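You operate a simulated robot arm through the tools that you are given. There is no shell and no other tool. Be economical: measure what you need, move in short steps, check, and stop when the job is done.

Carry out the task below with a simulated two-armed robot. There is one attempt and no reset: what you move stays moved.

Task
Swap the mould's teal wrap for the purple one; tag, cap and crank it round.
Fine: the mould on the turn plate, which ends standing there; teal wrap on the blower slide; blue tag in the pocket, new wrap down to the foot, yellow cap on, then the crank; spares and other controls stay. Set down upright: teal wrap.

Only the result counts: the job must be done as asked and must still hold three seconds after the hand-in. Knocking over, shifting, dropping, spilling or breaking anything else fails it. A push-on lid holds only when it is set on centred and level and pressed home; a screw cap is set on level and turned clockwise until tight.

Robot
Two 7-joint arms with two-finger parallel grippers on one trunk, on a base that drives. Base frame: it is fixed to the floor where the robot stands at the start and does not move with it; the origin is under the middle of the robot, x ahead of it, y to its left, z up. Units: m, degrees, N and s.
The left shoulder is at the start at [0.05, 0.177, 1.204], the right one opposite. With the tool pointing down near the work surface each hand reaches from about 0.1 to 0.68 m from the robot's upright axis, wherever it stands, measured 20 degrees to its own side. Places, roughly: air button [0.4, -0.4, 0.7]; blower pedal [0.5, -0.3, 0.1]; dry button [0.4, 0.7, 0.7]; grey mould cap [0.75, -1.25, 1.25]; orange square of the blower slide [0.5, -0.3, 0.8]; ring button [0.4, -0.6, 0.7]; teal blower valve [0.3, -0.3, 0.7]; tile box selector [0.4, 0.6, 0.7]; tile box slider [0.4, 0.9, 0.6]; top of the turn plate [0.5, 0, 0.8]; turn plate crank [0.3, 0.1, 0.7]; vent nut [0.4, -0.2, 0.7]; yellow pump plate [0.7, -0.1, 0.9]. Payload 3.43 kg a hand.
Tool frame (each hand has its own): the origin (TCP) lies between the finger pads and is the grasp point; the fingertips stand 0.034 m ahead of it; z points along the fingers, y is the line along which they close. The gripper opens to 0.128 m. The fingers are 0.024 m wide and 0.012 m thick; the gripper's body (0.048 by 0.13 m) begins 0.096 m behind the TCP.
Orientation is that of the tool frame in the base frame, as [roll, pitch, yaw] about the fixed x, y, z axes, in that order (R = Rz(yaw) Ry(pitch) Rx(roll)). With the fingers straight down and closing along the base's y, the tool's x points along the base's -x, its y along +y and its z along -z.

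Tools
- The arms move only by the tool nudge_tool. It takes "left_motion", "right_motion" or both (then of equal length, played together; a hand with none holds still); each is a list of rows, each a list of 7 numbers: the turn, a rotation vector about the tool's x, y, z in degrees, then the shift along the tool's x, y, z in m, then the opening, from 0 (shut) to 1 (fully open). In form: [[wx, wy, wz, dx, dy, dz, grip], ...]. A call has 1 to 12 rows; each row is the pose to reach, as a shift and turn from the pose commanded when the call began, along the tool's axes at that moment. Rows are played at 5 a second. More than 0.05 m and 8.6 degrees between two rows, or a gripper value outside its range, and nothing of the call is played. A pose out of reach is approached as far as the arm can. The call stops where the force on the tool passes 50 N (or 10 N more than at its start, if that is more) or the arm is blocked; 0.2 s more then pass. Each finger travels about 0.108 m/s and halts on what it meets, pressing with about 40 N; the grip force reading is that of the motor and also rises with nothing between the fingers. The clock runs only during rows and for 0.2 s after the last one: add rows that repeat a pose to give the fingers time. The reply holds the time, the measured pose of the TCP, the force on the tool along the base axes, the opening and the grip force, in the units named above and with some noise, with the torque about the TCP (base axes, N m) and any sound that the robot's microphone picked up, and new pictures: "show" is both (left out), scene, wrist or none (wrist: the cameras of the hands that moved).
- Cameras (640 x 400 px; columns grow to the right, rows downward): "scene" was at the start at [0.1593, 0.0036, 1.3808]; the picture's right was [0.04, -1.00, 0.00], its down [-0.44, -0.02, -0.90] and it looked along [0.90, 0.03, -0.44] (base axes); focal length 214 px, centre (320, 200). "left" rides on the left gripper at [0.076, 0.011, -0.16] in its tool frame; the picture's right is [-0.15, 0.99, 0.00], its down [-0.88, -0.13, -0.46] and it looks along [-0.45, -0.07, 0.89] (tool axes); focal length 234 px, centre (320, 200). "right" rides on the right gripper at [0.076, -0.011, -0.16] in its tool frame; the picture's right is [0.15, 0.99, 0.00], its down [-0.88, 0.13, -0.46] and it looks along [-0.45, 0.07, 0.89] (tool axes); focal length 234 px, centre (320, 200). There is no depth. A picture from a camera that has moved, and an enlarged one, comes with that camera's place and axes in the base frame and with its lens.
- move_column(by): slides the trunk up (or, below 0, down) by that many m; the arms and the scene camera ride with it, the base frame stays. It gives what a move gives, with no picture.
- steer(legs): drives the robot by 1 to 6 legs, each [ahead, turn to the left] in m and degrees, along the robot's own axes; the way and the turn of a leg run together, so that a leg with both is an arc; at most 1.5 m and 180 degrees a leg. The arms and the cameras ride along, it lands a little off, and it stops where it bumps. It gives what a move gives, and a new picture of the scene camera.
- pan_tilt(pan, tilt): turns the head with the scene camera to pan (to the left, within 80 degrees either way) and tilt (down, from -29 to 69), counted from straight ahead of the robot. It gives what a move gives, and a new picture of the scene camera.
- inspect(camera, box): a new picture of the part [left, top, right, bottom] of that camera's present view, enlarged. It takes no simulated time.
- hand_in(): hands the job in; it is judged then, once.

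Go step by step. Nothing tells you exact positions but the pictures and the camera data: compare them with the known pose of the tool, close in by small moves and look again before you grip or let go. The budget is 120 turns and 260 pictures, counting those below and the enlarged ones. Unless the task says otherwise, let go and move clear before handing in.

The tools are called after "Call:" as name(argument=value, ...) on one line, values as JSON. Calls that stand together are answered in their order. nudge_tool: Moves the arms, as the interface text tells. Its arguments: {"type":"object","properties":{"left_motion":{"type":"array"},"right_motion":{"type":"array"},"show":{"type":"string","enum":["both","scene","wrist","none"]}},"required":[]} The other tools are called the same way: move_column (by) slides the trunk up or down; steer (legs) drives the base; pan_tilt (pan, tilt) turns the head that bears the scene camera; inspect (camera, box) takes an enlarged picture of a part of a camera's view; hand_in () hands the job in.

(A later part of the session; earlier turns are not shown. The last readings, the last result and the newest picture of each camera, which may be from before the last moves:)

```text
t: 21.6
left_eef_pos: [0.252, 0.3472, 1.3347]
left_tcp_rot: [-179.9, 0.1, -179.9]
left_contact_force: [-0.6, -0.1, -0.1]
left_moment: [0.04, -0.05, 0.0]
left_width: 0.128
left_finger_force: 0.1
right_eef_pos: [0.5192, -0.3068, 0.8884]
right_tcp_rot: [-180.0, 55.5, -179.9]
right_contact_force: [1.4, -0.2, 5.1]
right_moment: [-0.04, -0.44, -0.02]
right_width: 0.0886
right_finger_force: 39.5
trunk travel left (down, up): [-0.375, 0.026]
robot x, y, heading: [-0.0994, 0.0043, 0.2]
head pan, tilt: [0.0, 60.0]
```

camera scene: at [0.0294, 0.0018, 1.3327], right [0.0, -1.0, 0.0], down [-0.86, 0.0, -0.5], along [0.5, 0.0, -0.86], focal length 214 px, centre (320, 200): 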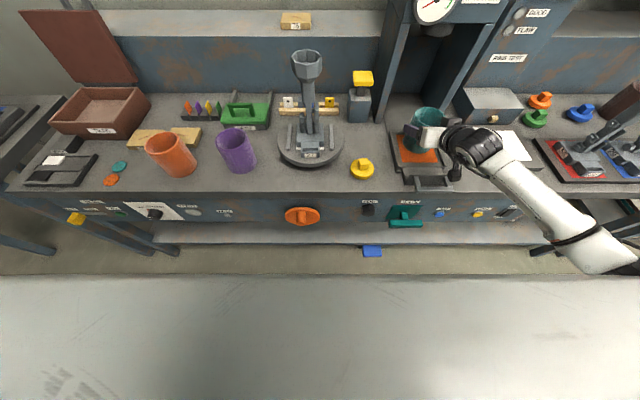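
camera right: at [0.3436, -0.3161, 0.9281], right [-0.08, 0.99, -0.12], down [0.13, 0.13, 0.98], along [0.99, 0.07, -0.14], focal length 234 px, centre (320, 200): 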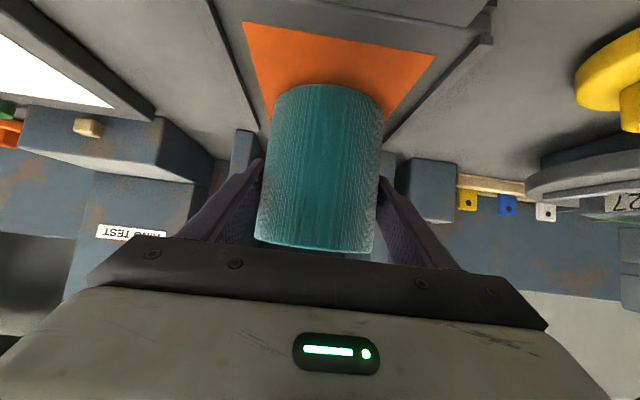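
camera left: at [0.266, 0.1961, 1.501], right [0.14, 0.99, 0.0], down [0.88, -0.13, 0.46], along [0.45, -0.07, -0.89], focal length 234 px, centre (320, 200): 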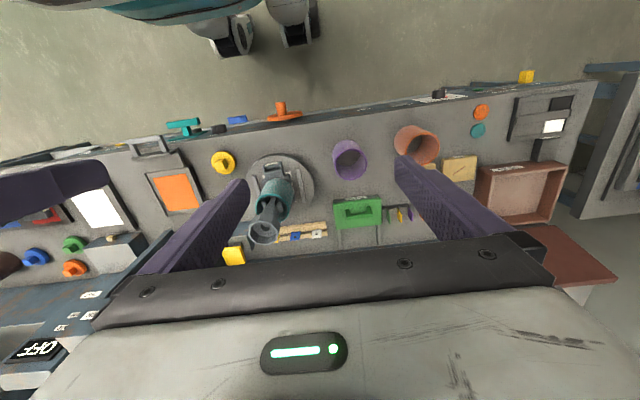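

Light contact at the far rim (the wrap is pitched ~2°). I level it by pitching the tool ~1.8°, then release.

Call:
nudge_tool(right_motion=[[0, -0.9, 0, 0.0012, 0, 0.001, 0.5], [0, -1.8, 0, 0.0016, 0, 0.0011, 0.5], [0, -1.8, 0, 0.0016, 0, 0.0011, 0.5]], show="none")

```text
t: 22.4
left_eef_pos: [0.2511, 0.3479, 1.3341]
left_tcp_rot: [-180.0, 0.1, -179.8]
left_contact_force: [0.1, -0.9, 0.8]
left_moment: [0.03, 0.0, 0.0]
left_width: 0.1281
left_finger_force: 0.0
right_eef_pos: [0.52, -0.3065, 0.8867]
right_tcp_rot: [-180.0, 55.3, -179.9]
right_contact_force: [3.7, -1.4, 9.0]
right_moment: [-0.05, -0.75, -0.04]
right_width: 0.0884
right_finger_force: 39.8
trunk travel left (down, up): [-0.375, 0.026]
robot x, y, heading: [-0.1017, 0.0008, -0.1]
head pan, tilt: [0.0, 60.0]
```

Good enough: weight is on the slide. Releasing.

Call:
nudge_tool(right_motion=[[0, 0, 0, 0, 0, 0, 0.72], [0, 0, 0, 0, 0, 0, 0.85], [0, 0, 0, 0, 0, 0, 1], [0, 0, 0, 0, 0, 0, 1]], show="both")

Call:
inspect(camera="scene", box=[370, 90, 500, 200])

```text
t: 23.4
left_eef_pos: [0.2522, 0.347, 1.3342]
left_tcp_rot: [-179.9, 0.1, -179.9]
left_contact_force: [0.6, -0.1, -1.0]
left_moment: [0.03, 0.01, -0.01]
left_width: 0.1282
left_finger_force: 0.1
right_eef_pos: [0.5189, -0.3065, 0.8858]
right_tcp_rot: [180.0, 55.3, -179.9]
right_contact_force: [-0.2, 0.6, 0.2]
right_moment: [0.02, 0.03, 0.01]
right_width: 0.1279
right_finger_force: 0.0
trunk travel left (down, up): [-0.375, 0.026]
robot x, y, heading: [-0.0988, -0.0012, 0.3]
head pan, tilt: [0.0, 60.0]
camera scene: at [0.034, 0.0003, 1.332], right [0.0, -1.0, 0.0], down [-0.87, 0.0, -0.5], along [0.5, 0.0, -0.87], focal length 214 px, centre (320, 200)
camera right: at [0.3446, -0.3169, 0.9149], right [-0.08, 0.99, -0.12], down [0.13, 0.13, 0.98], along [0.99, 0.07, -0.14], focal length 234 px, centre (320, 200)
```

scene: 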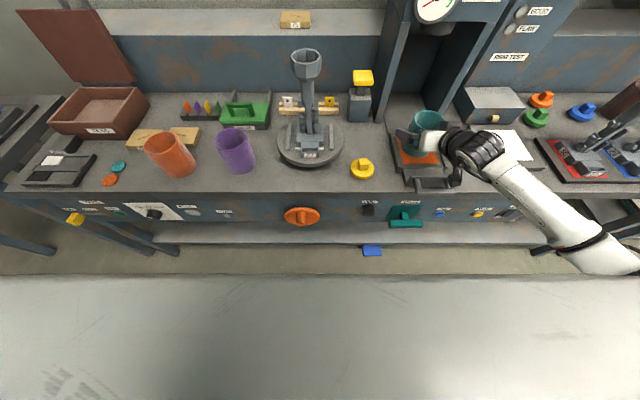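
right: 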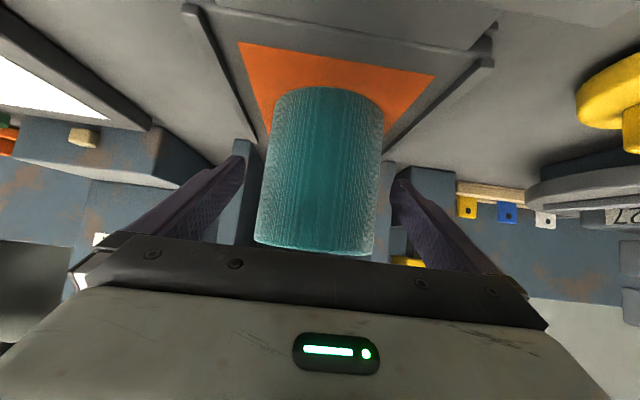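

```text
3.64 times, centred on (435, 145) of scene
camera zoom: at [0.034, 0.0003, 1.332], right [0.0, -1.0, 0.0], down [-0.87, 0.0, -0.5], along [0.5, 0.0, -0.87], focal length 780 px, centre (-98, 400)
```

zoom: 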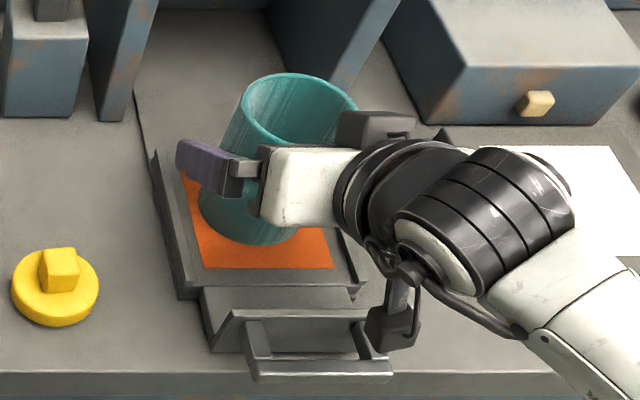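

The teal wrap stands on the slide. I retreat the right hand, raise it and bring it back to tool-down.

Call:
nudge_tool(right_motion=[[0, 0, 0, 0.022, 0, -0.033, 1], [0, 0, 0, 0.045, 0, -0.066, 1], [0, 0, 0, 0.068, 0, -0.0987, 1], [0, 0, 0, 0.036, 0, -0.121, 1], [0, 0, 0, 0.004, 0, -0.144, 1], [0, 0, 0, -0.028, 0, -0.167, 1], [0, 8, 0, -0.06, 0, -0.19, 1], [0, 16, 0, -0.09, 0, -0.213, 1], [0, 24, 0, -0.09, -0.02, -0.213, 1], [0, 32, 0, -0.09, -0.04, -0.213, 1], [0, 40, 0, -0.09, -0.06, -0.213, 1], [0, 48, 0, -0.09, -0.08, -0.213, 1]], show="scene")

Call:
inspect(camera="scene", box=[260, 80, 460, 240])

```text
t: 26.0
left_eef_pos: [0.2522, 0.3472, 1.3333]
left_tcp_rot: [-179.8, 0.0, -179.9]
left_contact_force: [-0.6, 0.2, 1.2]
left_moment: [0.0, 0.01, 0.0]
left_width: 0.1279
left_finger_force: 0.0
right_eef_pos: [0.3889, -0.3864, 1.0728]
right_tcp_rot: [-179.9, 9.0, 179.9]
right_contact_force: [0.8, -0.8, 0.4]
right_moment: [0.01, 0.02, -0.01]
right_width: 0.1282
right_finger_force: 0.1
right hand out of reach, approached as far as the arm can: row 1, 2, 3, 4
trunk travel left (down, up): [-0.375, 0.026]
robot x, y, heading: [-0.1008, 0.0009, 0.2]
head pan, tilt: [0.0, 60.0]
camera scene: at [0.0343, 0.0003, 1.3319], right [0.0, -1.0, 0.0], down [-0.87, 0.0, -0.5], along [0.5, 0.0, -0.87], focal length 214 px, centre (320, 200)
```

scene: 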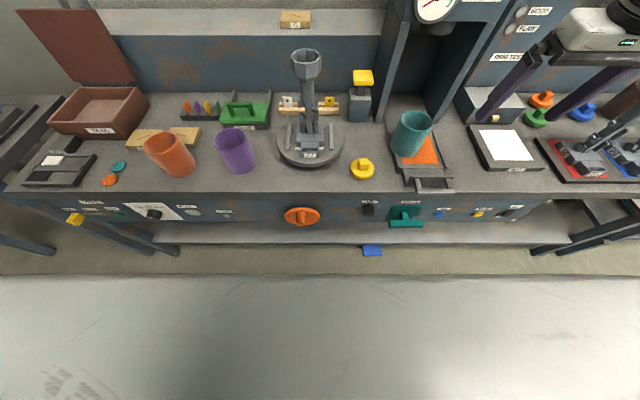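

```text
2.50 times, centred on (360, 160) of scene
camera zoom: at [0.0343, 0.0003, 1.3319], right [0.0, -1.0, 0.0], down [-0.87, 0.0, -0.5], along [0.5, 0.0, -0.87], focal length 536 px, centre (220, 300)
```

zoom: 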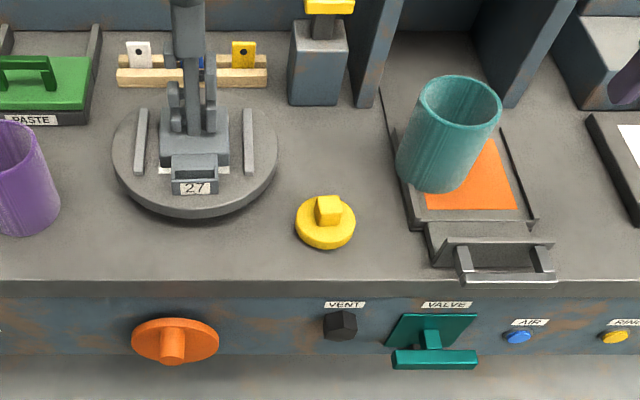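

The wrap got dragged ~3 cm to the left during the retreat, so it must be re-centred. I'll level the right hand and drive forward 0.15 to work from above.

Call:
steer(legs=[[0.15, 0]])

Call:
nudge_tool(right_motion=[[0, 4.5, 0, 0, 0, 0, 1], [0, 9, 0, 0.03, 0, 0, 1], [0, 9, 0, 0.04, 0.03, 0, 1], [0, 9, 0, 0.04, 0.06, 0, 1], [0, 9, 0, 0.04, 0.06, 0, 1]], show="both")

Call:
inspect(camera="scene", box=[360, 120, 520, 260])

```text
t: 27.4
left_eef_pos: [0.4044, 0.3475, 1.335]
left_tcp_rot: [-179.9, 0.0, -179.9]
left_contact_force: [0.5, 0.4, 0.6]
left_moment: [0.0, 0.05, -0.03]
left_width: 0.1279
left_finger_force: 0.1
right_eef_pos: [0.5397, -0.3854, 1.0735]
right_tcp_rot: [-179.8, 9.2, -180.0]
right_contact_force: [0.0, 0.0, 0.7]
right_moment: [0.01, 0.01, -0.02]
right_width: 0.128
right_finger_force: 0.1
trunk travel left (down, up): [-0.375, 0.026]
robot x, y, heading: [0.0501, -0.0023, -0.0]
head pan, tilt: [0.0, 60.0]
camera scene: at [0.1853, 0.0006, 1.3319], right [0.0, -1.0, 0.0], down [-0.87, 0.0, -0.5], along [0.5, 0.0, -0.87], focal length 214 px, centre (320, 200)
```

scene: 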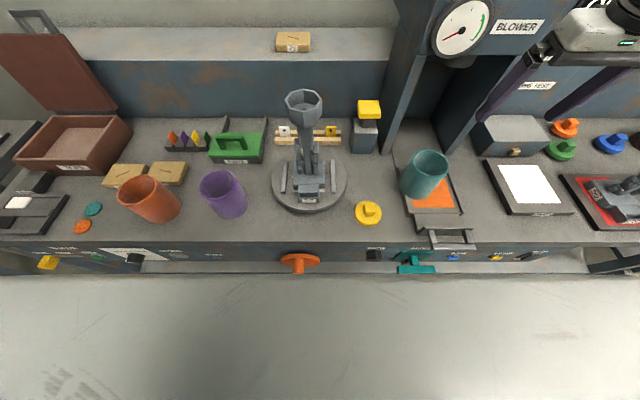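

```text
t: 28.6
left_eef_pos: [0.4023, 0.348, 1.3357]
left_tcp_rot: [-180.0, 0.1, -179.9]
left_contact_force: [0.6, 0.2, -0.1]
left_moment: [-0.01, 0.01, 0.02]
left_width: 0.128
left_finger_force: 0.0
right_eef_pos: [0.498, -0.325, 1.0659]
right_tcp_rot: [-179.9, 0.2, 180.0]
right_contact_force: [-0.4, 0.2, 0.6]
right_moment: [0.0, 0.0, 0.0]
right_width: 0.128
right_finger_force: 0.1
trunk travel left (down, up): [-0.375, 0.026]
robot x, y, heading: [0.052, 0.0019, 0.4]
head pan, tilt: [0.0, 60.0]
camera scene: at [0.1844, 0.0004, 1.332], right [0.0, -1.0, 0.0], down [-0.87, 0.0, -0.5], along [0.5, 0.0, -0.87], focal length 214 px, centre (320, 200)
camera right: at [0.4216, -0.3356, 1.2256], right [-0.15, 0.99, 0.0], down [0.88, 0.13, 0.46], along [0.45, 0.07, -0.89], focal length 234 px, centre (320, 200)
```

scene: 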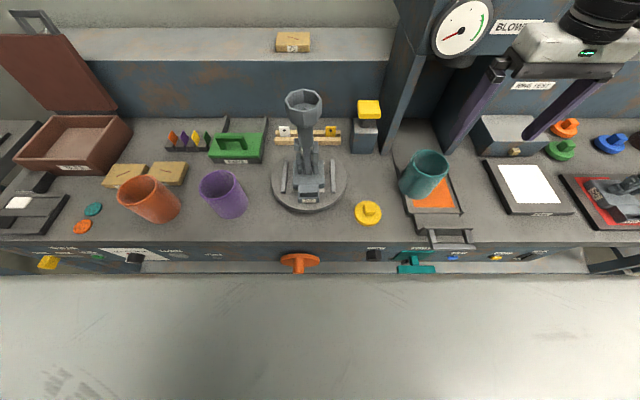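
right: 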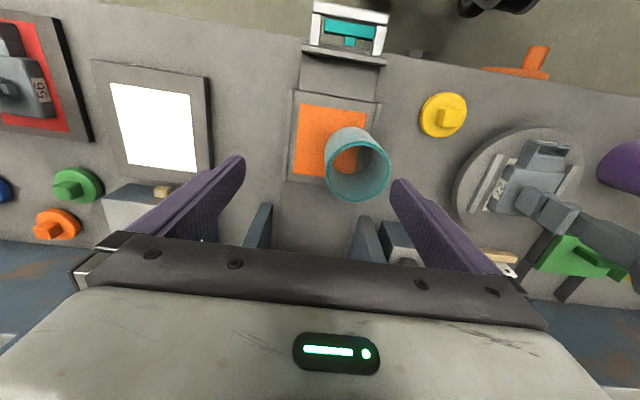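

```text
2.86 times, centred on (440, 190) of scene
camera zoom: at [0.1844, 0.0004, 1.332], right [0.0, -1.0, 0.0], down [-0.87, 0.0, -0.5], along [0.5, 0.0, -0.87], focal length 613 px, centre (-23, 229)
```

zoom: 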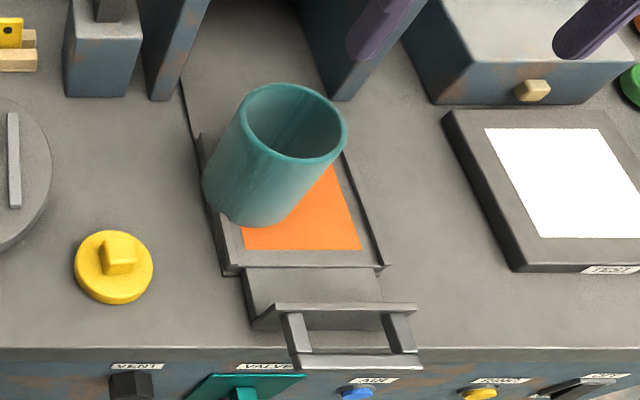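

The wrap is at (0.525, -0.268) versus square centre (0.515, -0.304). I'll take it from above and shift it.

Call:
nudge_tool(right_motion=[[0, 0, 0, -0.013, 0.029, 0, 1], [0, 0, 0, -0.027, 0.057, 0, 1], [0, 0, 0, -0.027, 0.057, 0.04, 1], [0, 0, 0, -0.027, 0.057, 0.08, 1], [0, 0, 0, -0.027, 0.057, 0.1, 1], [0, 0, 0, -0.027, 0.057, 0.1, 1]], show="wrist")

```text
t: 30.0
left_eef_pos: [0.4028, 0.348, 1.3332]
left_tcp_rot: [-179.9, 0.0, -179.9]
left_contact_force: [0.9, -0.4, 0.4]
left_moment: [-0.01, 0.03, -0.01]
left_width: 0.1282
left_finger_force: 0.0
right_eef_pos: [0.5266, -0.2709, 0.9667]
right_tcp_rot: [180.0, 0.2, 180.0]
right_contact_force: [0.2, -0.6, 0.2]
right_moment: [0.03, -0.01, -0.01]
right_width: 0.1277
right_finger_force: 0.0
trunk travel left (down, up): [-0.375, 0.026]
robot x, y, heading: [0.0512, 0.0019, -0.2]
head pan, tilt: [0.0, 60.0]
camera right: at [0.4504, -0.2803, 1.1262], right [-0.15, 0.99, 0.0], down [0.88, 0.13, 0.46], along [0.45, 0.07, -0.89], focal length 234 px, centre (320, 200)
```

right: 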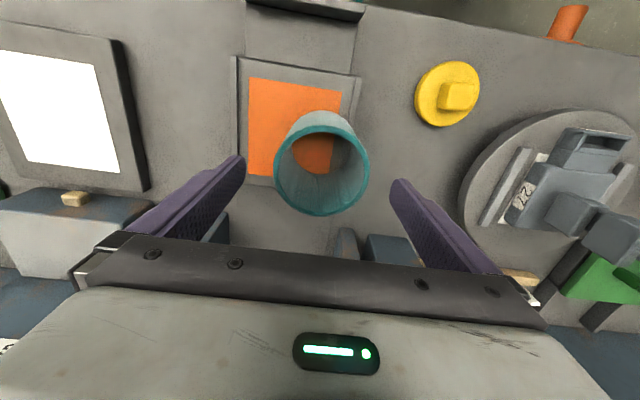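

Call:
nudge_tool(right_motion=[[0, 0, 0, 0.002, 0.003, 0.03, 1], [0, 0, 0, 0.003, 0.003, 0.062, 1], [0, 0, 0, 0.003, 0.003, 0.062, 0.5], [0, 0, 0, 0.003, 0.003, 0.062, 0.5], [0, 0, 0, 0.003, 0.003, 0.062, 0.5], [0, 0, 0, 0.003, 0.003, 0.062, 0.5]], show="wrist")

```text
t: 31.4
left_eef_pos: [0.4029, 0.3487, 1.3352]
left_tcp_rot: [-180.0, 0.1, -179.9]
left_contact_force: [-0.2, 0.2, 0.3]
left_moment: [-0.02, -0.01, 0.01]
left_width: 0.1279
left_finger_force: 0.2
right_eef_pos: [0.5209, -0.2694, 0.905]
right_tcp_rot: [-180.0, 0.2, 179.9]
right_contact_force: [0.1, 0.1, -1.0]
right_moment: [-0.01, 0.0, -0.05]
right_width: 0.0869
right_finger_force: 40.1
trunk travel left (down, up): [-0.375, 0.026]
robot x, y, heading: [0.0502, -0.002, 0.1]
head pan, tilt: [0.0, 60.0]
camera right: at [0.4457, -0.279, 1.0653], right [-0.15, 0.99, 0.0], down [0.88, 0.13, 0.46], along [0.45, 0.06, -0.89], focal length 234 px, centre (320, 200)
```

right: 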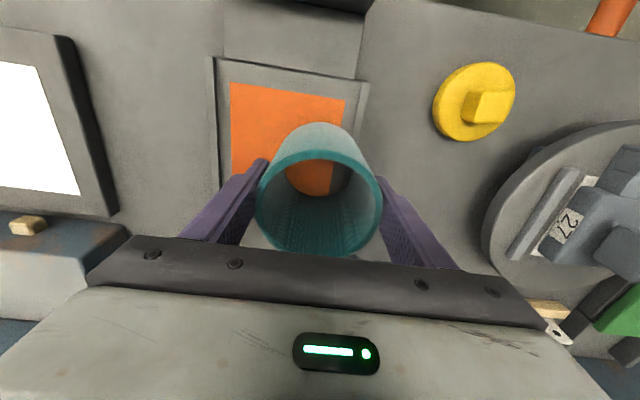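

Gripped. Lift 2 cm, shift by (-0.006, -0.035), lower again.

Call:
nudge_tool(right_motion=[[0, 0, 0, 0, 0, -0.01, 0.5], [0, 0, 0, 0, 0, -0.02, 0.5], [0, 0, 0, 0.003, -0.018, -0.02, 0.5], [0, 0, 0, 0.006, -0.035, -0.02, 0.5], [0, 0, 0, 0.006, -0.035, -0.02, 0.5], [0, 0, 0, 0.006, -0.035, -0.01, 0.5], [0, 0, 0, 0.006, -0.035, -0.004, 0.5], [0, 0, 0, 0.006, -0.035, 0.0, 0.5], [0, 0, 0, 0.006, -0.035, 0.0, 0.5]], show="both")

Call:
inspect(camera="scene", box=[360, 120, 520, 260])

```text
t: 33.4
left_eef_pos: [0.4011, 0.3476, 1.3353]
left_tcp_rot: [-179.9, 0.2, -179.8]
left_contact_force: [0.5, -0.3, 0.0]
left_moment: [0.01, -0.01, 0.03]
left_width: 0.128
left_finger_force: 0.1
right_eef_pos: [0.5162, -0.3015, 0.9057]
right_tcp_rot: [-179.9, 0.1, 180.0]
right_contact_force: [-1.1, -0.6, 2.7]
right_moment: [0.04, 0.0, 0.01]
right_width: 0.0869
right_finger_force: 39.6
trunk travel left (down, up): [-0.375, 0.026]
robot x, y, heading: [0.0541, -0.0025, 0.2]
head pan, tilt: [0.0, 60.0]
camera scene: at [0.1841, 0.0007, 1.3321], right [0.0, -1.0, 0.0], down [-0.87, 0.0, -0.5], along [0.5, 0.0, -0.87], focal length 214 px, centre (320, 200)
camera right: at [0.4397, -0.3113, 1.0651], right [-0.15, 0.99, 0.0], down [0.88, 0.13, 0.46], along [0.45, 0.07, -0.89], focal length 234 px, centre (320, 200)
```

scene: 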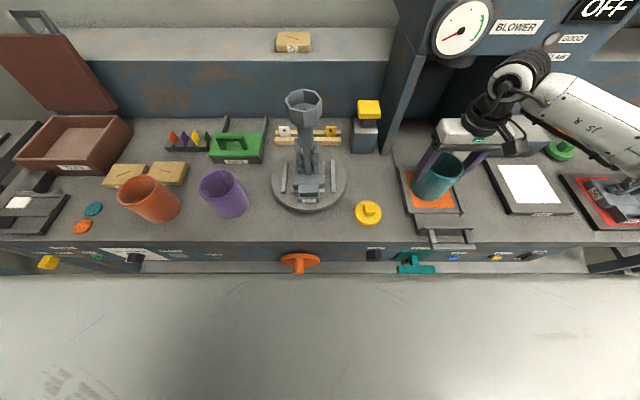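
right: 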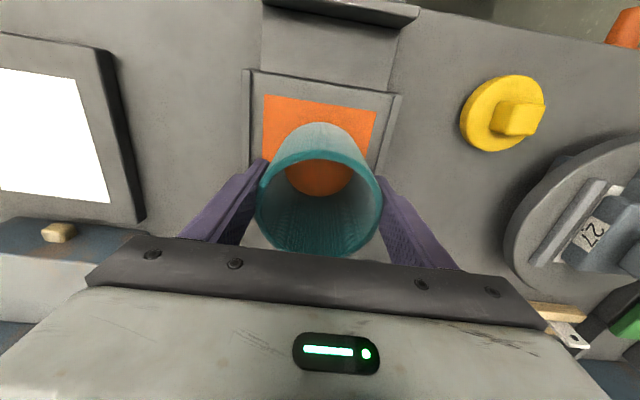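

```text
2.86 times, centred on (440, 190) of scene
camera zoom: at [0.1841, 0.0007, 1.3321], right [0.0, -1.0, 0.0], down [-0.87, 0.0, -0.5], along [0.5, 0.0, -0.87], focal length 613 px, centre (-23, 229)
```

zoom: 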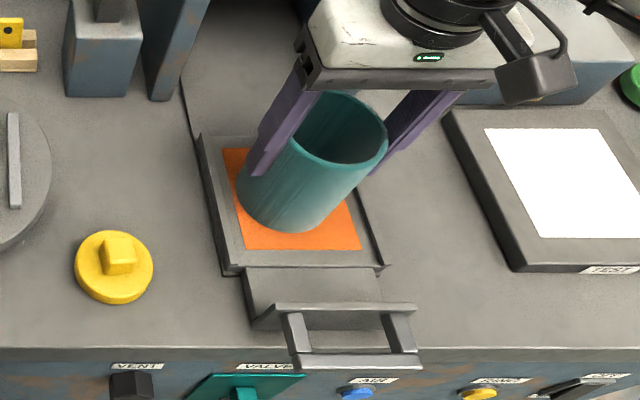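

Now centred with light contact. Settle 1 mm, release and rise straight up.

Call:
nudge_tool(right_motion=[[0, 0, 0, 0, 0, 0.001, 0.5], [0, 0, 0, 0, 0, 0.001, 0.8], [0, 0, 0, 0, 0, 0.001, 1], [0, 0, 0, 0, 0, 0.001, 1], [0, 0, 0, 0, 0, -0.03, 1], [0, 0, 0, 0, 0, -0.07, 1], [0, 0, 0, 0, 0, -0.11, 1], [0, 0, 0, 0.03, 0, -0.14, 1], [0, 0, 0, 0.06, 0, -0.16, 1], [0, 0, 0, 0.09, -0.03, -0.17, 1], [0, 0, 0, 0.11, -0.06, -0.18, 1], [0, 0, 0, 0.11, -0.09, -0.18, 1]], show="scene")

Call:
inspect(camera="scene", box=[360, 120, 520, 260])

Call:
inspect(camera="left", box=[180, 100, 420, 280])

```text
t: 36.0
left_eef_pos: [0.4024, 0.3466, 1.3341]
left_tcp_rot: [-179.8, 0.2, -179.9]
left_contact_force: [0.1, 0.3, -0.7]
left_moment: [-0.01, -0.02, -0.01]
left_width: 0.1278
left_finger_force: 0.0
right_eef_pos: [0.4032, -0.3922, 1.0846]
right_tcp_rot: [180.0, 0.1, -179.9]
right_contact_force: [0.5, -0.2, 0.2]
right_moment: [0.02, 0.0, 0.01]
right_width: 0.128
right_finger_force: 0.0
trunk travel left (down, up): [-0.375, 0.026]
robot x, y, heading: [0.0507, -0.0006, 0.0]
head pan, tilt: [0.0, 60.0]
camera scene: at [0.1844, 0.0, 1.332], right [0.0, -1.0, 0.0], down [-0.87, 0.0, -0.5], along [0.5, 0.0, -0.87], focal length 214 px, centre (320, 200)
```

scene: 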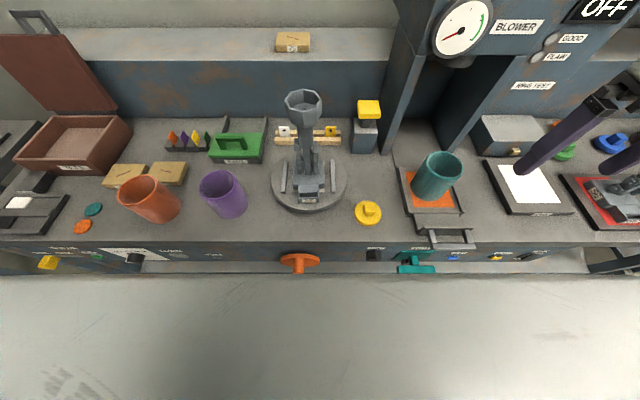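

```text
2.86 times, centred on (440, 190) of scene
camera zoom: at [0.1844, 0.0, 1.332], right [0.0, -1.0, 0.0], down [-0.87, 0.0, -0.5], along [0.5, 0.0, -0.87], focal length 613 px, centre (-23, 229)
```

zoom: 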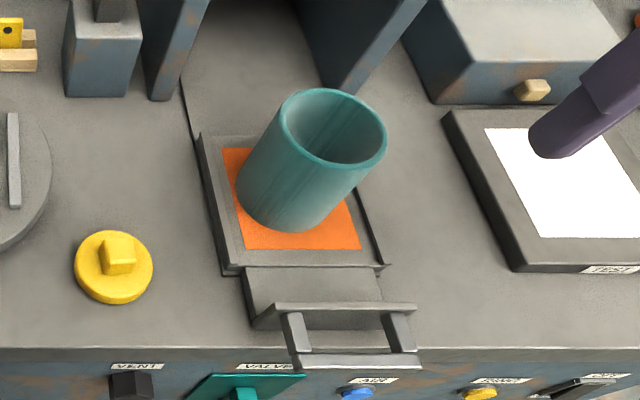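

```text
2.22 times, centred on (300, 190) of left
camera zoom: at [0.3268, 0.3583, 1.4935], right [0.14, 0.99, 0.0], down [0.88, -0.13, 0.46], along [0.45, -0.07, -0.89], focal length 520 px, centre (364, 222)
```

zoom: 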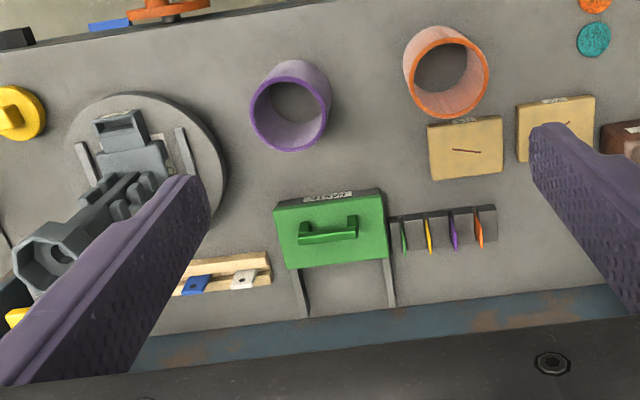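

The teal wrap stands centred on the square. Next the blue tag at about (0.726, 0.038, 0.84): I bring the left hand above it.

Call:
nudge_tool(left_motion=[[0, 0, 0, -0.032, -0.031, 0.013, 1], [0, 0, 0, -0.065, -0.062, 0.026, 1], [0, 0, 0, -0.097, -0.093, 0.039, 1], [0, 0, 0, -0.13, -0.124, 0.052, 0.8], [0, 0, 0, -0.162, -0.155, 0.065, 0.7], [0, 0, 0, -0.194, -0.185, 0.078, 0.6], [0, 0, 0, -0.227, -0.216, 0.091, 0.5], [0, 0, 0, -0.259, -0.247, 0.104, 0.47], [0, 0, 0, -0.29, -0.278, 0.117, 0.47], [0, 0, 0, -0.324, -0.309, 0.13, 0.47], [0, 0, 0, -0.324, -0.309, 0.15, 0.47]], show="both")

```text
t: 38.4
left_eef_pos: [0.6473, 0.0588, 1.1712]
left_tcp_rot: [180.0, 0.0, -179.9]
left_contact_force: [0.5, -0.4, -0.4]
left_moment: [0.02, 0.05, 0.02]
left_width: 0.0602
left_finger_force: 0.0
left hand out of reach, approached as far as the arm can: row 8, 9, 10, 11
right_eef_pos: [0.4035, -0.3931, 1.0839]
right_tcp_rot: [-180.0, 0.2, -180.0]
right_contact_force: [0.4, -0.6, -0.8]
right_moment: [0.05, 0.07, 0.02]
right_width: 0.1278
right_finger_force: 0.1
trunk travel left (down, up): [-0.375, 0.026]
robot x, y, heading: [0.0463, -0.0005, 0.3]
head pan, tilt: [0.0, 60.0]
camera scene: at [0.1852, -0.0015, 1.3319], right [0.0, -1.0, 0.0], down [-0.87, 0.0, -0.5], along [0.5, 0.0, -0.87], focal length 214 px, centre (320, 200)
camera left: at [0.5713, 0.0697, 1.3304], right [0.15, 0.99, 0.0], down [0.88, -0.13, 0.46], along [0.45, -0.07, -0.89], focal length 234 px, centre (320, 200)
```

scene: 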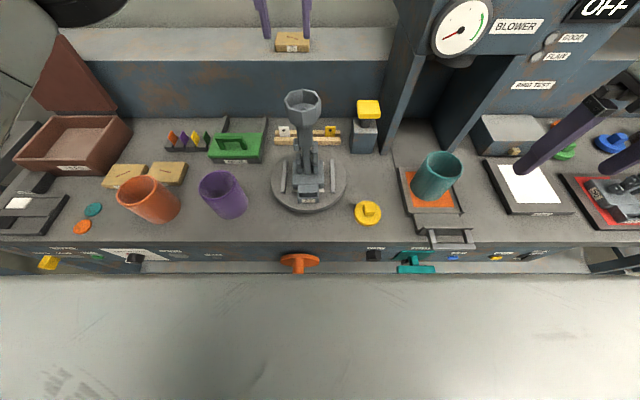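
left: 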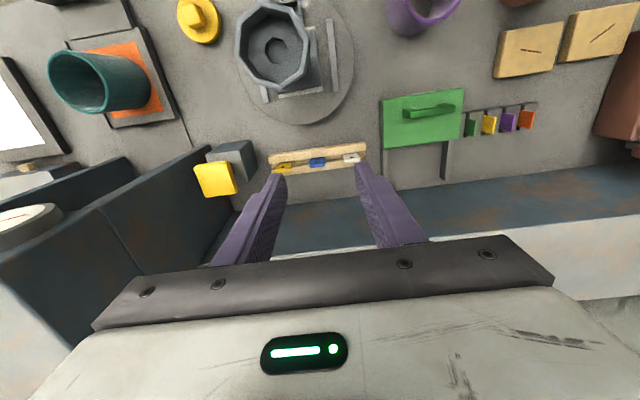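

Reach is tight at this height; lower heights reach farther. I'll come down while moving forward.

Call:
nudge_tool(left_motion=[[0, 0, 0, -0.015, -0.005, 0.03, 0.47], [0, 0, 0, -0.03, -0.01, 0.06, 0.47], [0, 0, 0, -0.045, -0.015, 0.09, 0.47], [0, 0, 0, -0.06, -0.02, 0.12, 0.47], [0, 0, 0, -0.07, -0.021, 0.15, 0.47], [0, 0, 0, -0.079, -0.021, 0.18, 0.47], [0, 0, 0, -0.079, -0.021, 0.2, 0.47]], show="both")

```text
t: 40.0
left_eef_pos: [0.6812, 0.0507, 0.9809]
left_tcp_rot: [-179.9, 0.1, -179.9]
left_contact_force: [-0.2, -0.1, -0.4]
left_moment: [0.0, 0.06, -0.02]
left_width: 0.06
left_finger_force: 0.0
left hand out of reach, approached as far as the arm can: row 1, 2, 3, 4, 5, 6, 7
right_eef_pos: [0.403, -0.3917, 1.0855]
right_tcp_rot: [-179.8, 0.3, -180.0]
right_contact_force: [0.1, 0.2, -0.7]
right_moment: [0.01, 0.03, 0.04]
right_width: 0.1281
right_finger_force: 0.1
trunk travel left (down, up): [-0.375, 0.026]
robot x, y, heading: [0.0466, -0.0011, -0.0]
head pan, tilt: [0.0, 60.0]
camera scene: at [0.1849, 0.0009, 1.332], right [0.0, -1.0, 0.0], down [-0.87, 0.0, -0.5], along [0.5, 0.0, -0.87], focal length 214 px, centre (320, 200)
camera left: at [0.606, 0.0628, 1.1399], right [0.14, 0.99, 0.0], down [0.88, -0.13, 0.46], along [0.45, -0.07, -0.89], focal length 234 px, centre (320, 200)
```

scene: 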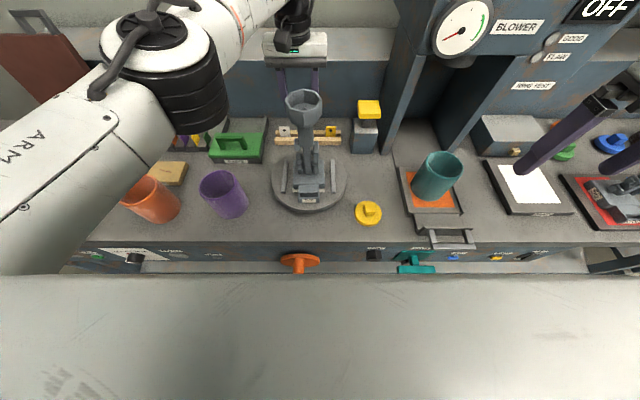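
left: 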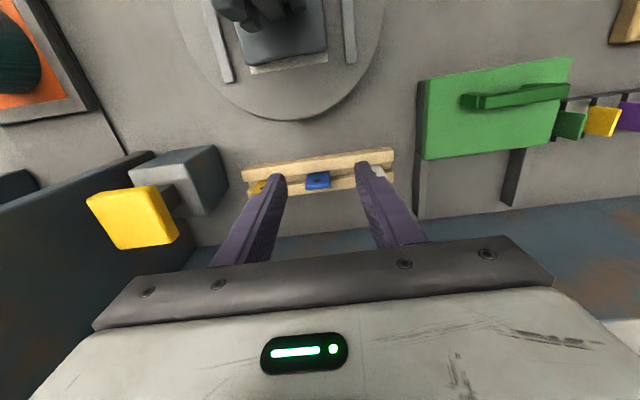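

Short by 4 cm; a 13° forward tilt will gain that. I tilt and move over the tag at about (0.724, 0.040).

Call:
nudge_tool(left_motion=[[0, -4, 0, -0.01, -0.004, 0, 0.47], [0, -8, 0, -0.02, -0.008, 0, 0.47], [0, -13, 0, -0.032, -0.011, 0, 0.47], [0, -13, 0, -0.044, -0.011, 0.01, 0.47], [0, -13, 0, -0.044, -0.011, 0.03, 0.47]], show="both")

```text
t: 41.2
left_eef_pos: [0.7255, 0.0407, 0.9476]
left_tcp_rot: [-179.9, 13.1, -179.8]
left_contact_force: [-0.3, 0.6, 0.3]
left_moment: [0.03, -0.01, 0.05]
left_width: 0.0602
left_finger_force: 0.0
left hand out of reach, approached as far as the arm can: row 1, 2
right_eef_pos: [0.4019, -0.3922, 1.085]
right_tcp_rot: [-179.9, 0.1, 179.9]
right_contact_force: [0.2, 0.6, 0.3]
right_moment: [-0.01, 0.0, -0.02]
right_width: 0.1282
right_finger_force: 0.1
trunk travel left (down, up): [-0.375, 0.026]
robot x, y, heading: [0.0495, 0.0003, -0.1]
head pan, tilt: [0.0, 60.0]
camera scene: at [0.1845, 0.0009, 1.332], right [0.0, -1.0, 0.0], down [-0.87, 0.0, -0.5], along [0.5, 0.0, -0.87], focal length 214 px, centre (320, 200)
camera left: at [0.6157, 0.052, 1.0859], right [0.14, 0.99, 0.03], down [0.75, -0.13, 0.64], along [0.64, -0.07, -0.76], focal length 234 px, centre (320, 200)
```

scene: 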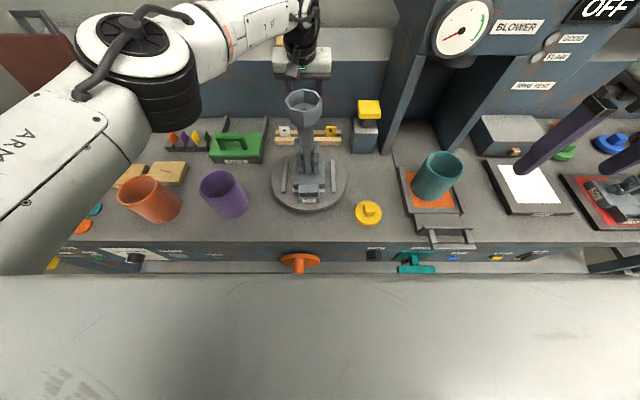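
left: 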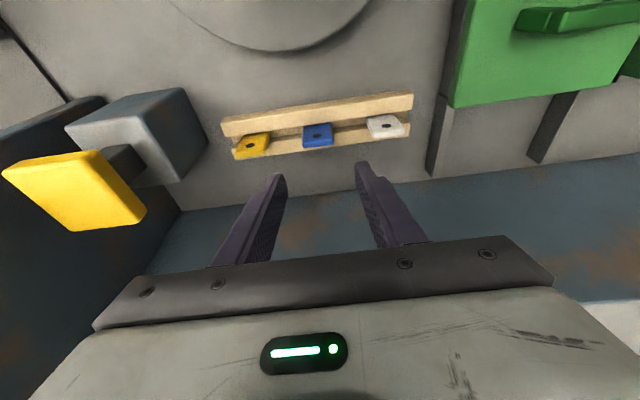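

Call:
inspect(camera="left", box=[210, 80, 430, 220])

Call:
inspect(camera="scene", box=[250, 100, 350, 220])

```text
2.86 times, centred on (320, 150) of left
camera zoom: at [0.6157, 0.052, 1.0859], right [0.14, 0.99, 0.03], down [0.75, -0.13, 0.64], along [0.64, -0.07, -0.76], focal length 669 px, centre (320, 343)
```

zoom: 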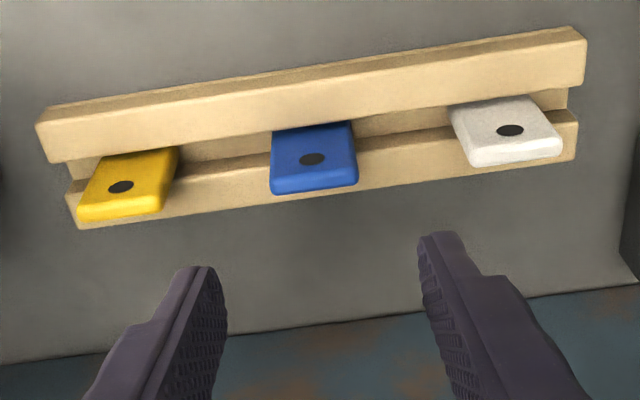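

```text
3.33 times, centred on (300, 160) of scene
camera zoom: at [0.1845, 0.0009, 1.332], right [0.0, -1.0, 0.0], down [-0.87, 0.0, -0.5], along [0.5, 0.0, -0.87], focal length 715 px, centre (387, 333)
```

zoom: 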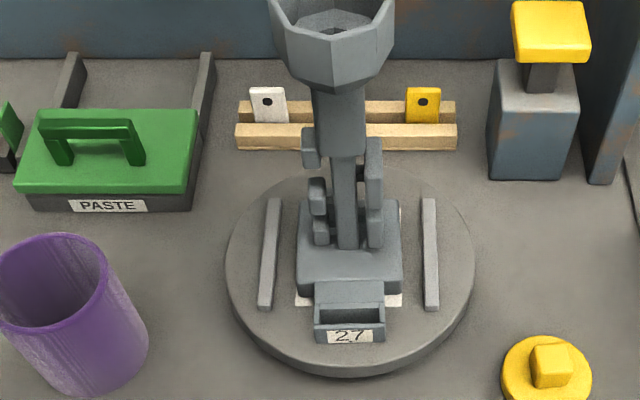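

The tag stands in the bar slot, top at z≈0.857. Lower the fingers around it.

Call:
nudge_tool(left_motion=[[0, 0, 0, 0.008, -0.0005, 0.028, 0.47], [0, 0, 0, 0.016, -0.0005, 0.055, 0.47], [0, 0, 0, 0.021, -0.0005, 0.0706, 0.47], [0, 0, 0, 0.021, -0.0005, 0.0706, 0.47]], show="wrist")

Call:
inspect(camera="left", box=[210, 100, 430, 240])

```text
t: 42.2
left_eef_pos: [0.7219, 0.0413, 0.8744]
left_tcp_rot: [-179.9, 13.1, -179.7]
left_contact_force: [0.4, -0.1, -0.9]
left_moment: [0.0, 0.01, 0.02]
left_width: 0.0601
left_finger_force: 0.0
right_eef_pos: [0.4032, -0.391, 1.0858]
right_tcp_rot: [-179.8, 0.3, 179.9]
right_contact_force: [0.0, -0.8, -0.5]
right_moment: [-0.01, 0.0, 0.0]
right_width: 0.1283
right_finger_force: 0.1
trunk travel left (down, up): [-0.375, 0.026]
robot x, y, heading: [0.0524, -0.0001, 0.1]
head pan, tilt: [0.0, 60.0]
camera left: at [0.6121, 0.0525, 1.0124], right [0.14, 0.99, 0.03], down [0.76, -0.13, 0.64], along [0.64, -0.07, -0.77], focal length 234 px, centre (320, 200)
```

left: 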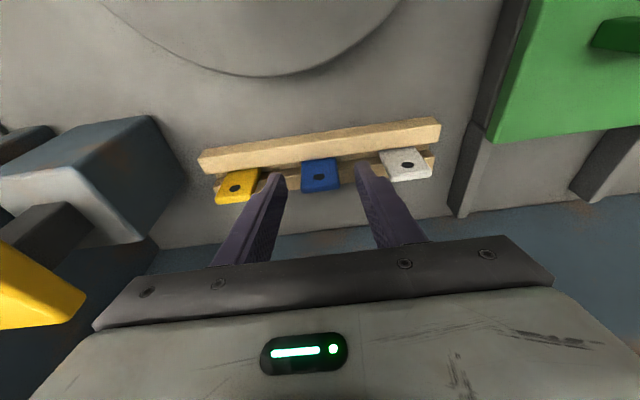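

```text
2.86 times, centred on (320, 170) of left
camera zoom: at [0.6121, 0.0525, 1.0124], right [0.14, 0.99, 0.03], down [0.76, -0.13, 0.64], along [0.64, -0.07, -0.77], focal length 669 px, centre (320, 286)
```

zoom: 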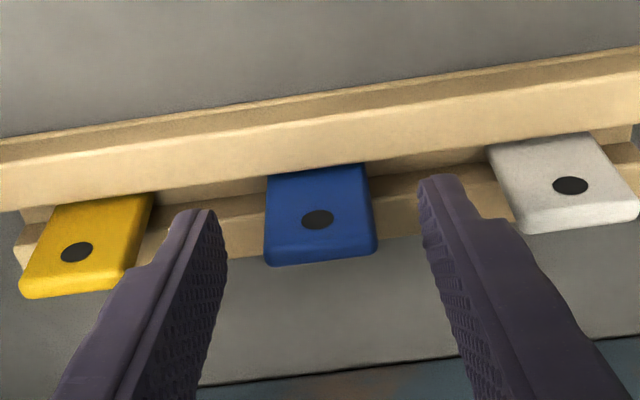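

The tips straddle the upper half of the tag. Closing.

Call:
nudge_tool(left_motion=[[0, 0, 0, 0, 0, 0, 0.3], [0, 0, 0, 0, 0, 0, 0.15], [0, 0, 0, 0, 0, 0, 0.15], [0, 0, 0, 0, 0, 0, 0.15]], show="none")

Call:
inspect(camera="left", box=[210, 100, 430, 240])

```text
t: 43.2
left_eef_pos: [0.7222, 0.0426, 0.8747]
left_tcp_rot: [-179.9, 13.2, -179.8]
left_contact_force: [-1.2, -0.2, 0.2]
left_moment: [-0.02, 0.0, -0.01]
left_width: 0.0322
left_finger_force: 40.0
right_eef_pos: [0.4031, -0.3913, 1.0842]
right_tcp_rot: [-180.0, 0.2, -179.9]
right_contact_force: [-0.4, -0.6, 0.0]
right_moment: [-0.01, 0.0, 0.01]
right_width: 0.1278
right_finger_force: 0.1
trunk travel left (down, up): [-0.375, 0.026]
robot x, y, heading: [0.0507, 0.0006, 0.2]
head pan, tilt: [0.0, 60.0]
```

```text
2.86 times, centred on (320, 170) of left
camera zoom: at [0.6122, 0.0523, 1.0127], right [0.14, 0.99, 0.03], down [0.76, -0.13, 0.64], along [0.64, -0.07, -0.77], focal length 669 px, centre (320, 286)
```

zoom: 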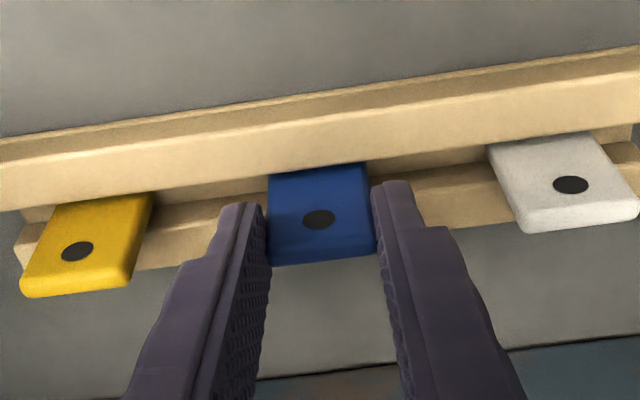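

Gripped (0.032 wide). Lifting straight out.

Call:
nudge_tool(left_motion=[[0, 0, 0, -0.0045, 0, -0.0195, 0.15], [0, 0, 0, -0.009, 0, -0.039, 0.15], [0, 0, 0, -0.0159, 0, -0.068, 0.15], [0, 0, 0, -0.0227, 0, -0.0974, 0.15], [0, 0, 0, -0.0272, 0.03, -0.117, 0.15], [0, 0, 0, -0.0272, 0.07, -0.117, 0.15]], show="both")

Call:
inspect(camera="left", box=[210, 100, 430, 240])

```text
t: 44.6
left_eef_pos: [0.7204, 0.1111, 0.9947]
left_tcp_rot: [-179.9, 13.2, -179.9]
left_contact_force: [-0.4, 0.0, -1.1]
left_moment: [-0.02, 0.01, -0.01]
left_width: 0.0323
left_finger_force: 39.6
right_eef_pos: [0.4021, -0.3903, 1.085]
right_tcp_rot: [-180.0, 0.3, 180.0]
right_contact_force: [-0.7, -0.3, -0.5]
right_moment: [-0.01, 0.0, -0.01]
right_width: 0.128
right_finger_force: 0.1
trunk travel left (down, up): [-0.375, 0.026]
robot x, y, heading: [0.0536, 0.0016, -0.1]
head pan, tilt: [0.0, 60.0]
camera scene: at [0.1845, 0.0014, 1.332], right [0.0, -1.0, 0.0], down [-0.87, 0.0, -0.5], along [0.5, 0.0, -0.87], focal length 214 px, centre (320, 200)
camera left: at [0.6113, 0.1225, 1.1325], right [0.14, 0.99, 0.03], down [0.76, -0.13, 0.64], along [0.64, -0.07, -0.77], focal length 234 px, centre (320, 200)
```

scene: 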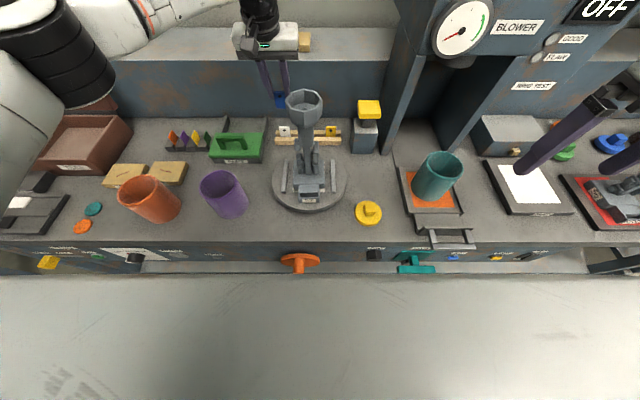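
left: 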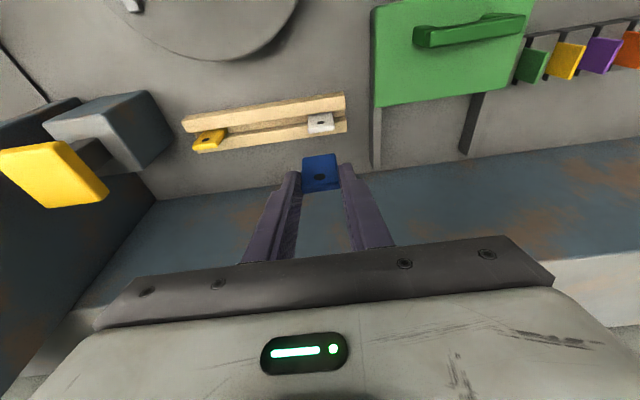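

```text
2.86 times, centred on (320, 170) of left
camera zoom: at [0.6113, 0.1225, 1.1325], right [0.14, 0.99, 0.03], down [0.76, -0.13, 0.64], along [0.64, -0.07, -0.77], focal length 669 px, centre (320, 286)
```

zoom: 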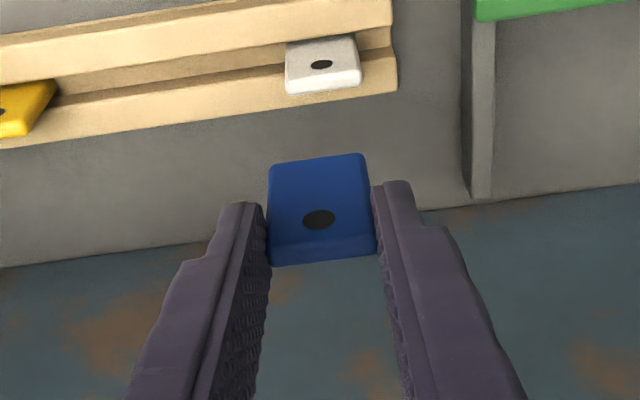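

The tag is held well (≈5 cm tall, lower 3 cm free). I carry it around the left of the mould to the front.

Call:
nudge_tool(left_motion=[[0, 0, 0, -0.0025, 0.04, -0.01, 0.15], [0, 0, 0, -0.0045, 0.08, -0.0195, 0.15], [0, 0, 0, 0.039, 0.085, -0.0297, 0.15], [0, 0, 0, 0.083, 0.085, -0.04, 0.15], [0, 0, 0, 0.127, 0.085, -0.05, 0.15], [0, 0, 0, 0.171, 0.085, -0.0604, 0.15], [0, 0, 0, 0.215, 0.085, -0.0706, 0.15], [0, 0, 0, 0.259, 0.085, -0.081, 0.15], [0, 0, 0, 0.298, 0.085, -0.09, 0.15], [0, 0, 0, 0.298, 0.04, -0.09, 0.15], [0, 0, 0, 0.298, -0.005, -0.09, 0.15], [0, 0, 0, 0.298, -0.05, -0.09, 0.15]], show="both")

```text
t: 47.2
left_eef_pos: [0.4122, 0.0541, 1.0126]
left_tcp_rot: [179.9, 13.1, -179.7]
left_contact_force: [-0.1, 0.1, 0.5]
left_moment: [0.01, 0.0, -0.01]
left_width: 0.0324
left_finger_force: 39.8
right_eef_pos: [0.4056, -0.3946, 1.0844]
right_tcp_rot: [180.0, 0.2, -180.0]
right_contact_force: [0.4, -0.3, 0.7]
right_moment: [0.05, -0.01, -0.03]
right_width: 0.128
right_finger_force: 0.0
trunk travel left (down, up): [-0.375, 0.026]
robot x, y, heading: [0.0507, 0.0014, 0.3]
head pan, tilt: [0.0, 60.0]
camera scene: at [0.1847, -0.0007, 1.3319], right [0.0, -1.0, 0.0], down [-0.87, 0.0, -0.5], along [0.5, 0.0, -0.87], focal length 214 px, centre (320, 200)
camera left: at [0.3014, 0.0647, 1.1507], right [0.14, 0.99, 0.03], down [0.76, -0.13, 0.64], along [0.64, -0.06, -0.77], focal length 234 px, centre (320, 200)
```

scene: 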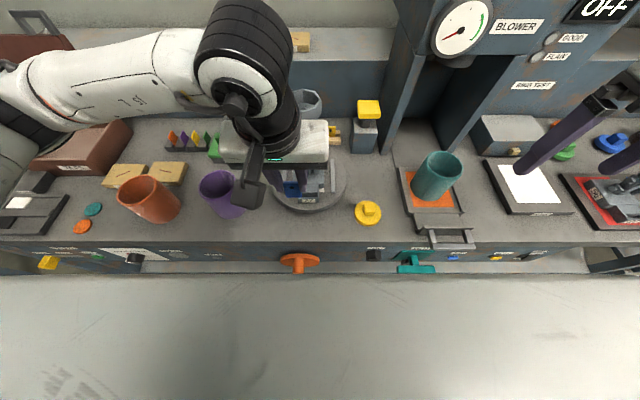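
left: 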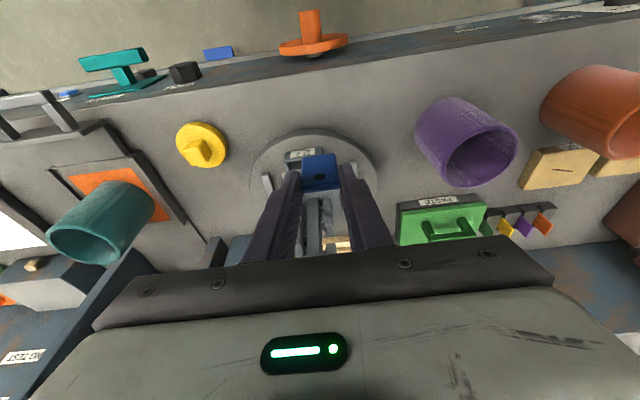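

Call:
inspect(camera="left", box=[240, 110, 400, 220])

Call:
inspect(camera="scene", box=[255, 140, 355, 220])

```text
3.64 times, centred on (320, 165) of left
camera zoom: at [0.3014, 0.0647, 1.1507], right [0.14, 0.99, 0.03], down [0.76, -0.13, 0.64], along [0.64, -0.06, -0.77], focal length 852 px, centre (320, 327)
```

zoom: 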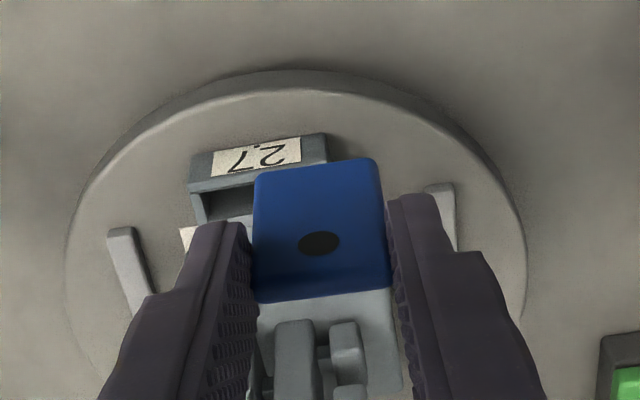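

```text
5.00 times, centred on (305, 180) of scene
camera zoom: at [0.1847, -0.0007, 1.3319], right [0.0, -1.0, 0.0], down [-0.87, 0.0, -0.5], along [0.5, 0.0, -0.87], focal length 1072 px, centre (395, 300)
```

zoom: 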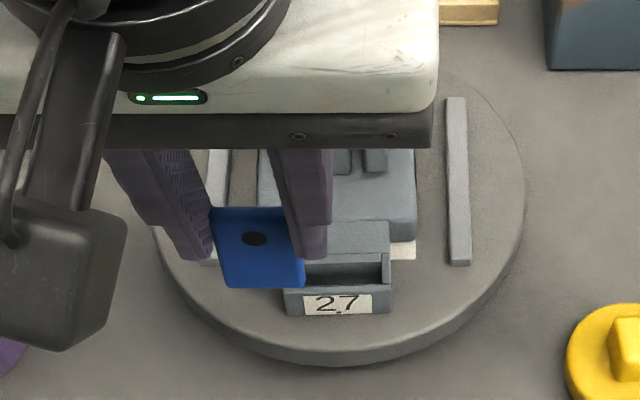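

Tag bottom is ~0.075–0.08 below the TCP and ~0.012 ahead; the pocket slot is around (0.468, 0.029), rim z≈0.87. I move to just above it and check.

Call:
nudge_tool(left_motion=[[0, 0, 0, -0.016, -0.01, 0.01, 0.15], [0, 0, 0, -0.026, -0.02, 0.025, 0.15], [0, 0, 0, -0.0335, -0.025, 0.044, 0.15], [0, 0, 0, -0.0335, -0.025, 0.044, 0.15]], show="none")

Call:
inspect(camera="left", box=[240, 110, 400, 220])

Call:
inspect(camera="scene", box=[255, 140, 355, 220])

```text
t: 48.2
left_eef_pos: [0.4531, 0.0325, 0.9789]
left_tcp_rot: [-179.8, 13.2, -179.9]
left_contact_force: [-0.2, -0.7, -0.1]
left_moment: [-0.01, -0.03, -0.01]
left_width: 0.0321
left_finger_force: 40.1
right_eef_pos: [0.4032, -0.3918, 1.0849]
right_tcp_rot: [-179.9, 0.3, 180.0]
right_contact_force: [0.4, -0.9, -1.2]
right_moment: [0.03, -0.01, -0.01]
right_width: 0.1279
right_finger_force: 0.0
trunk travel left (down, up): [-0.375, 0.026]
robot x, y, heading: [0.0497, 0.0008, 0.0]
head pan, tilt: [0.0, 60.0]
```

```text
3.64 times, centred on (320, 165) of left
camera zoom: at [0.3432, 0.0442, 1.1171], right [0.14, 0.99, 0.03], down [0.76, -0.13, 0.64], along [0.64, -0.07, -0.77], focal length 852 px, centre (320, 327)
```

zoom: 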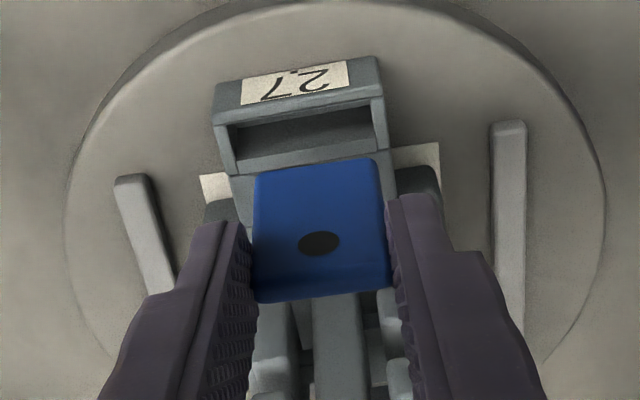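

```text
5.00 times, centred on (305, 180) of scene
camera zoom: at [0.1844, 0.0006, 1.332], right [0.0, -1.0, 0.0], down [-0.87, 0.0, -0.5], along [0.5, 0.0, -0.87], focal length 1072 px, centre (395, 300)
```

zoom: 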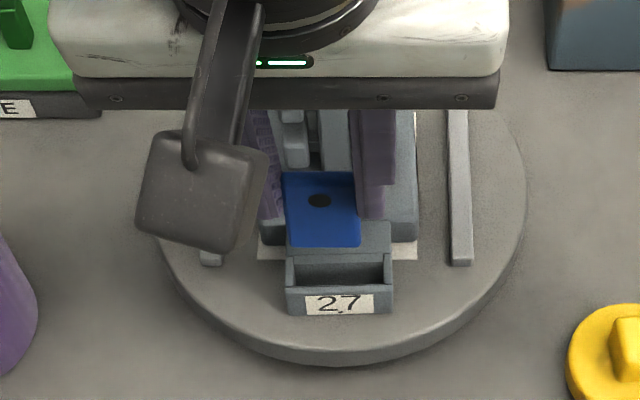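

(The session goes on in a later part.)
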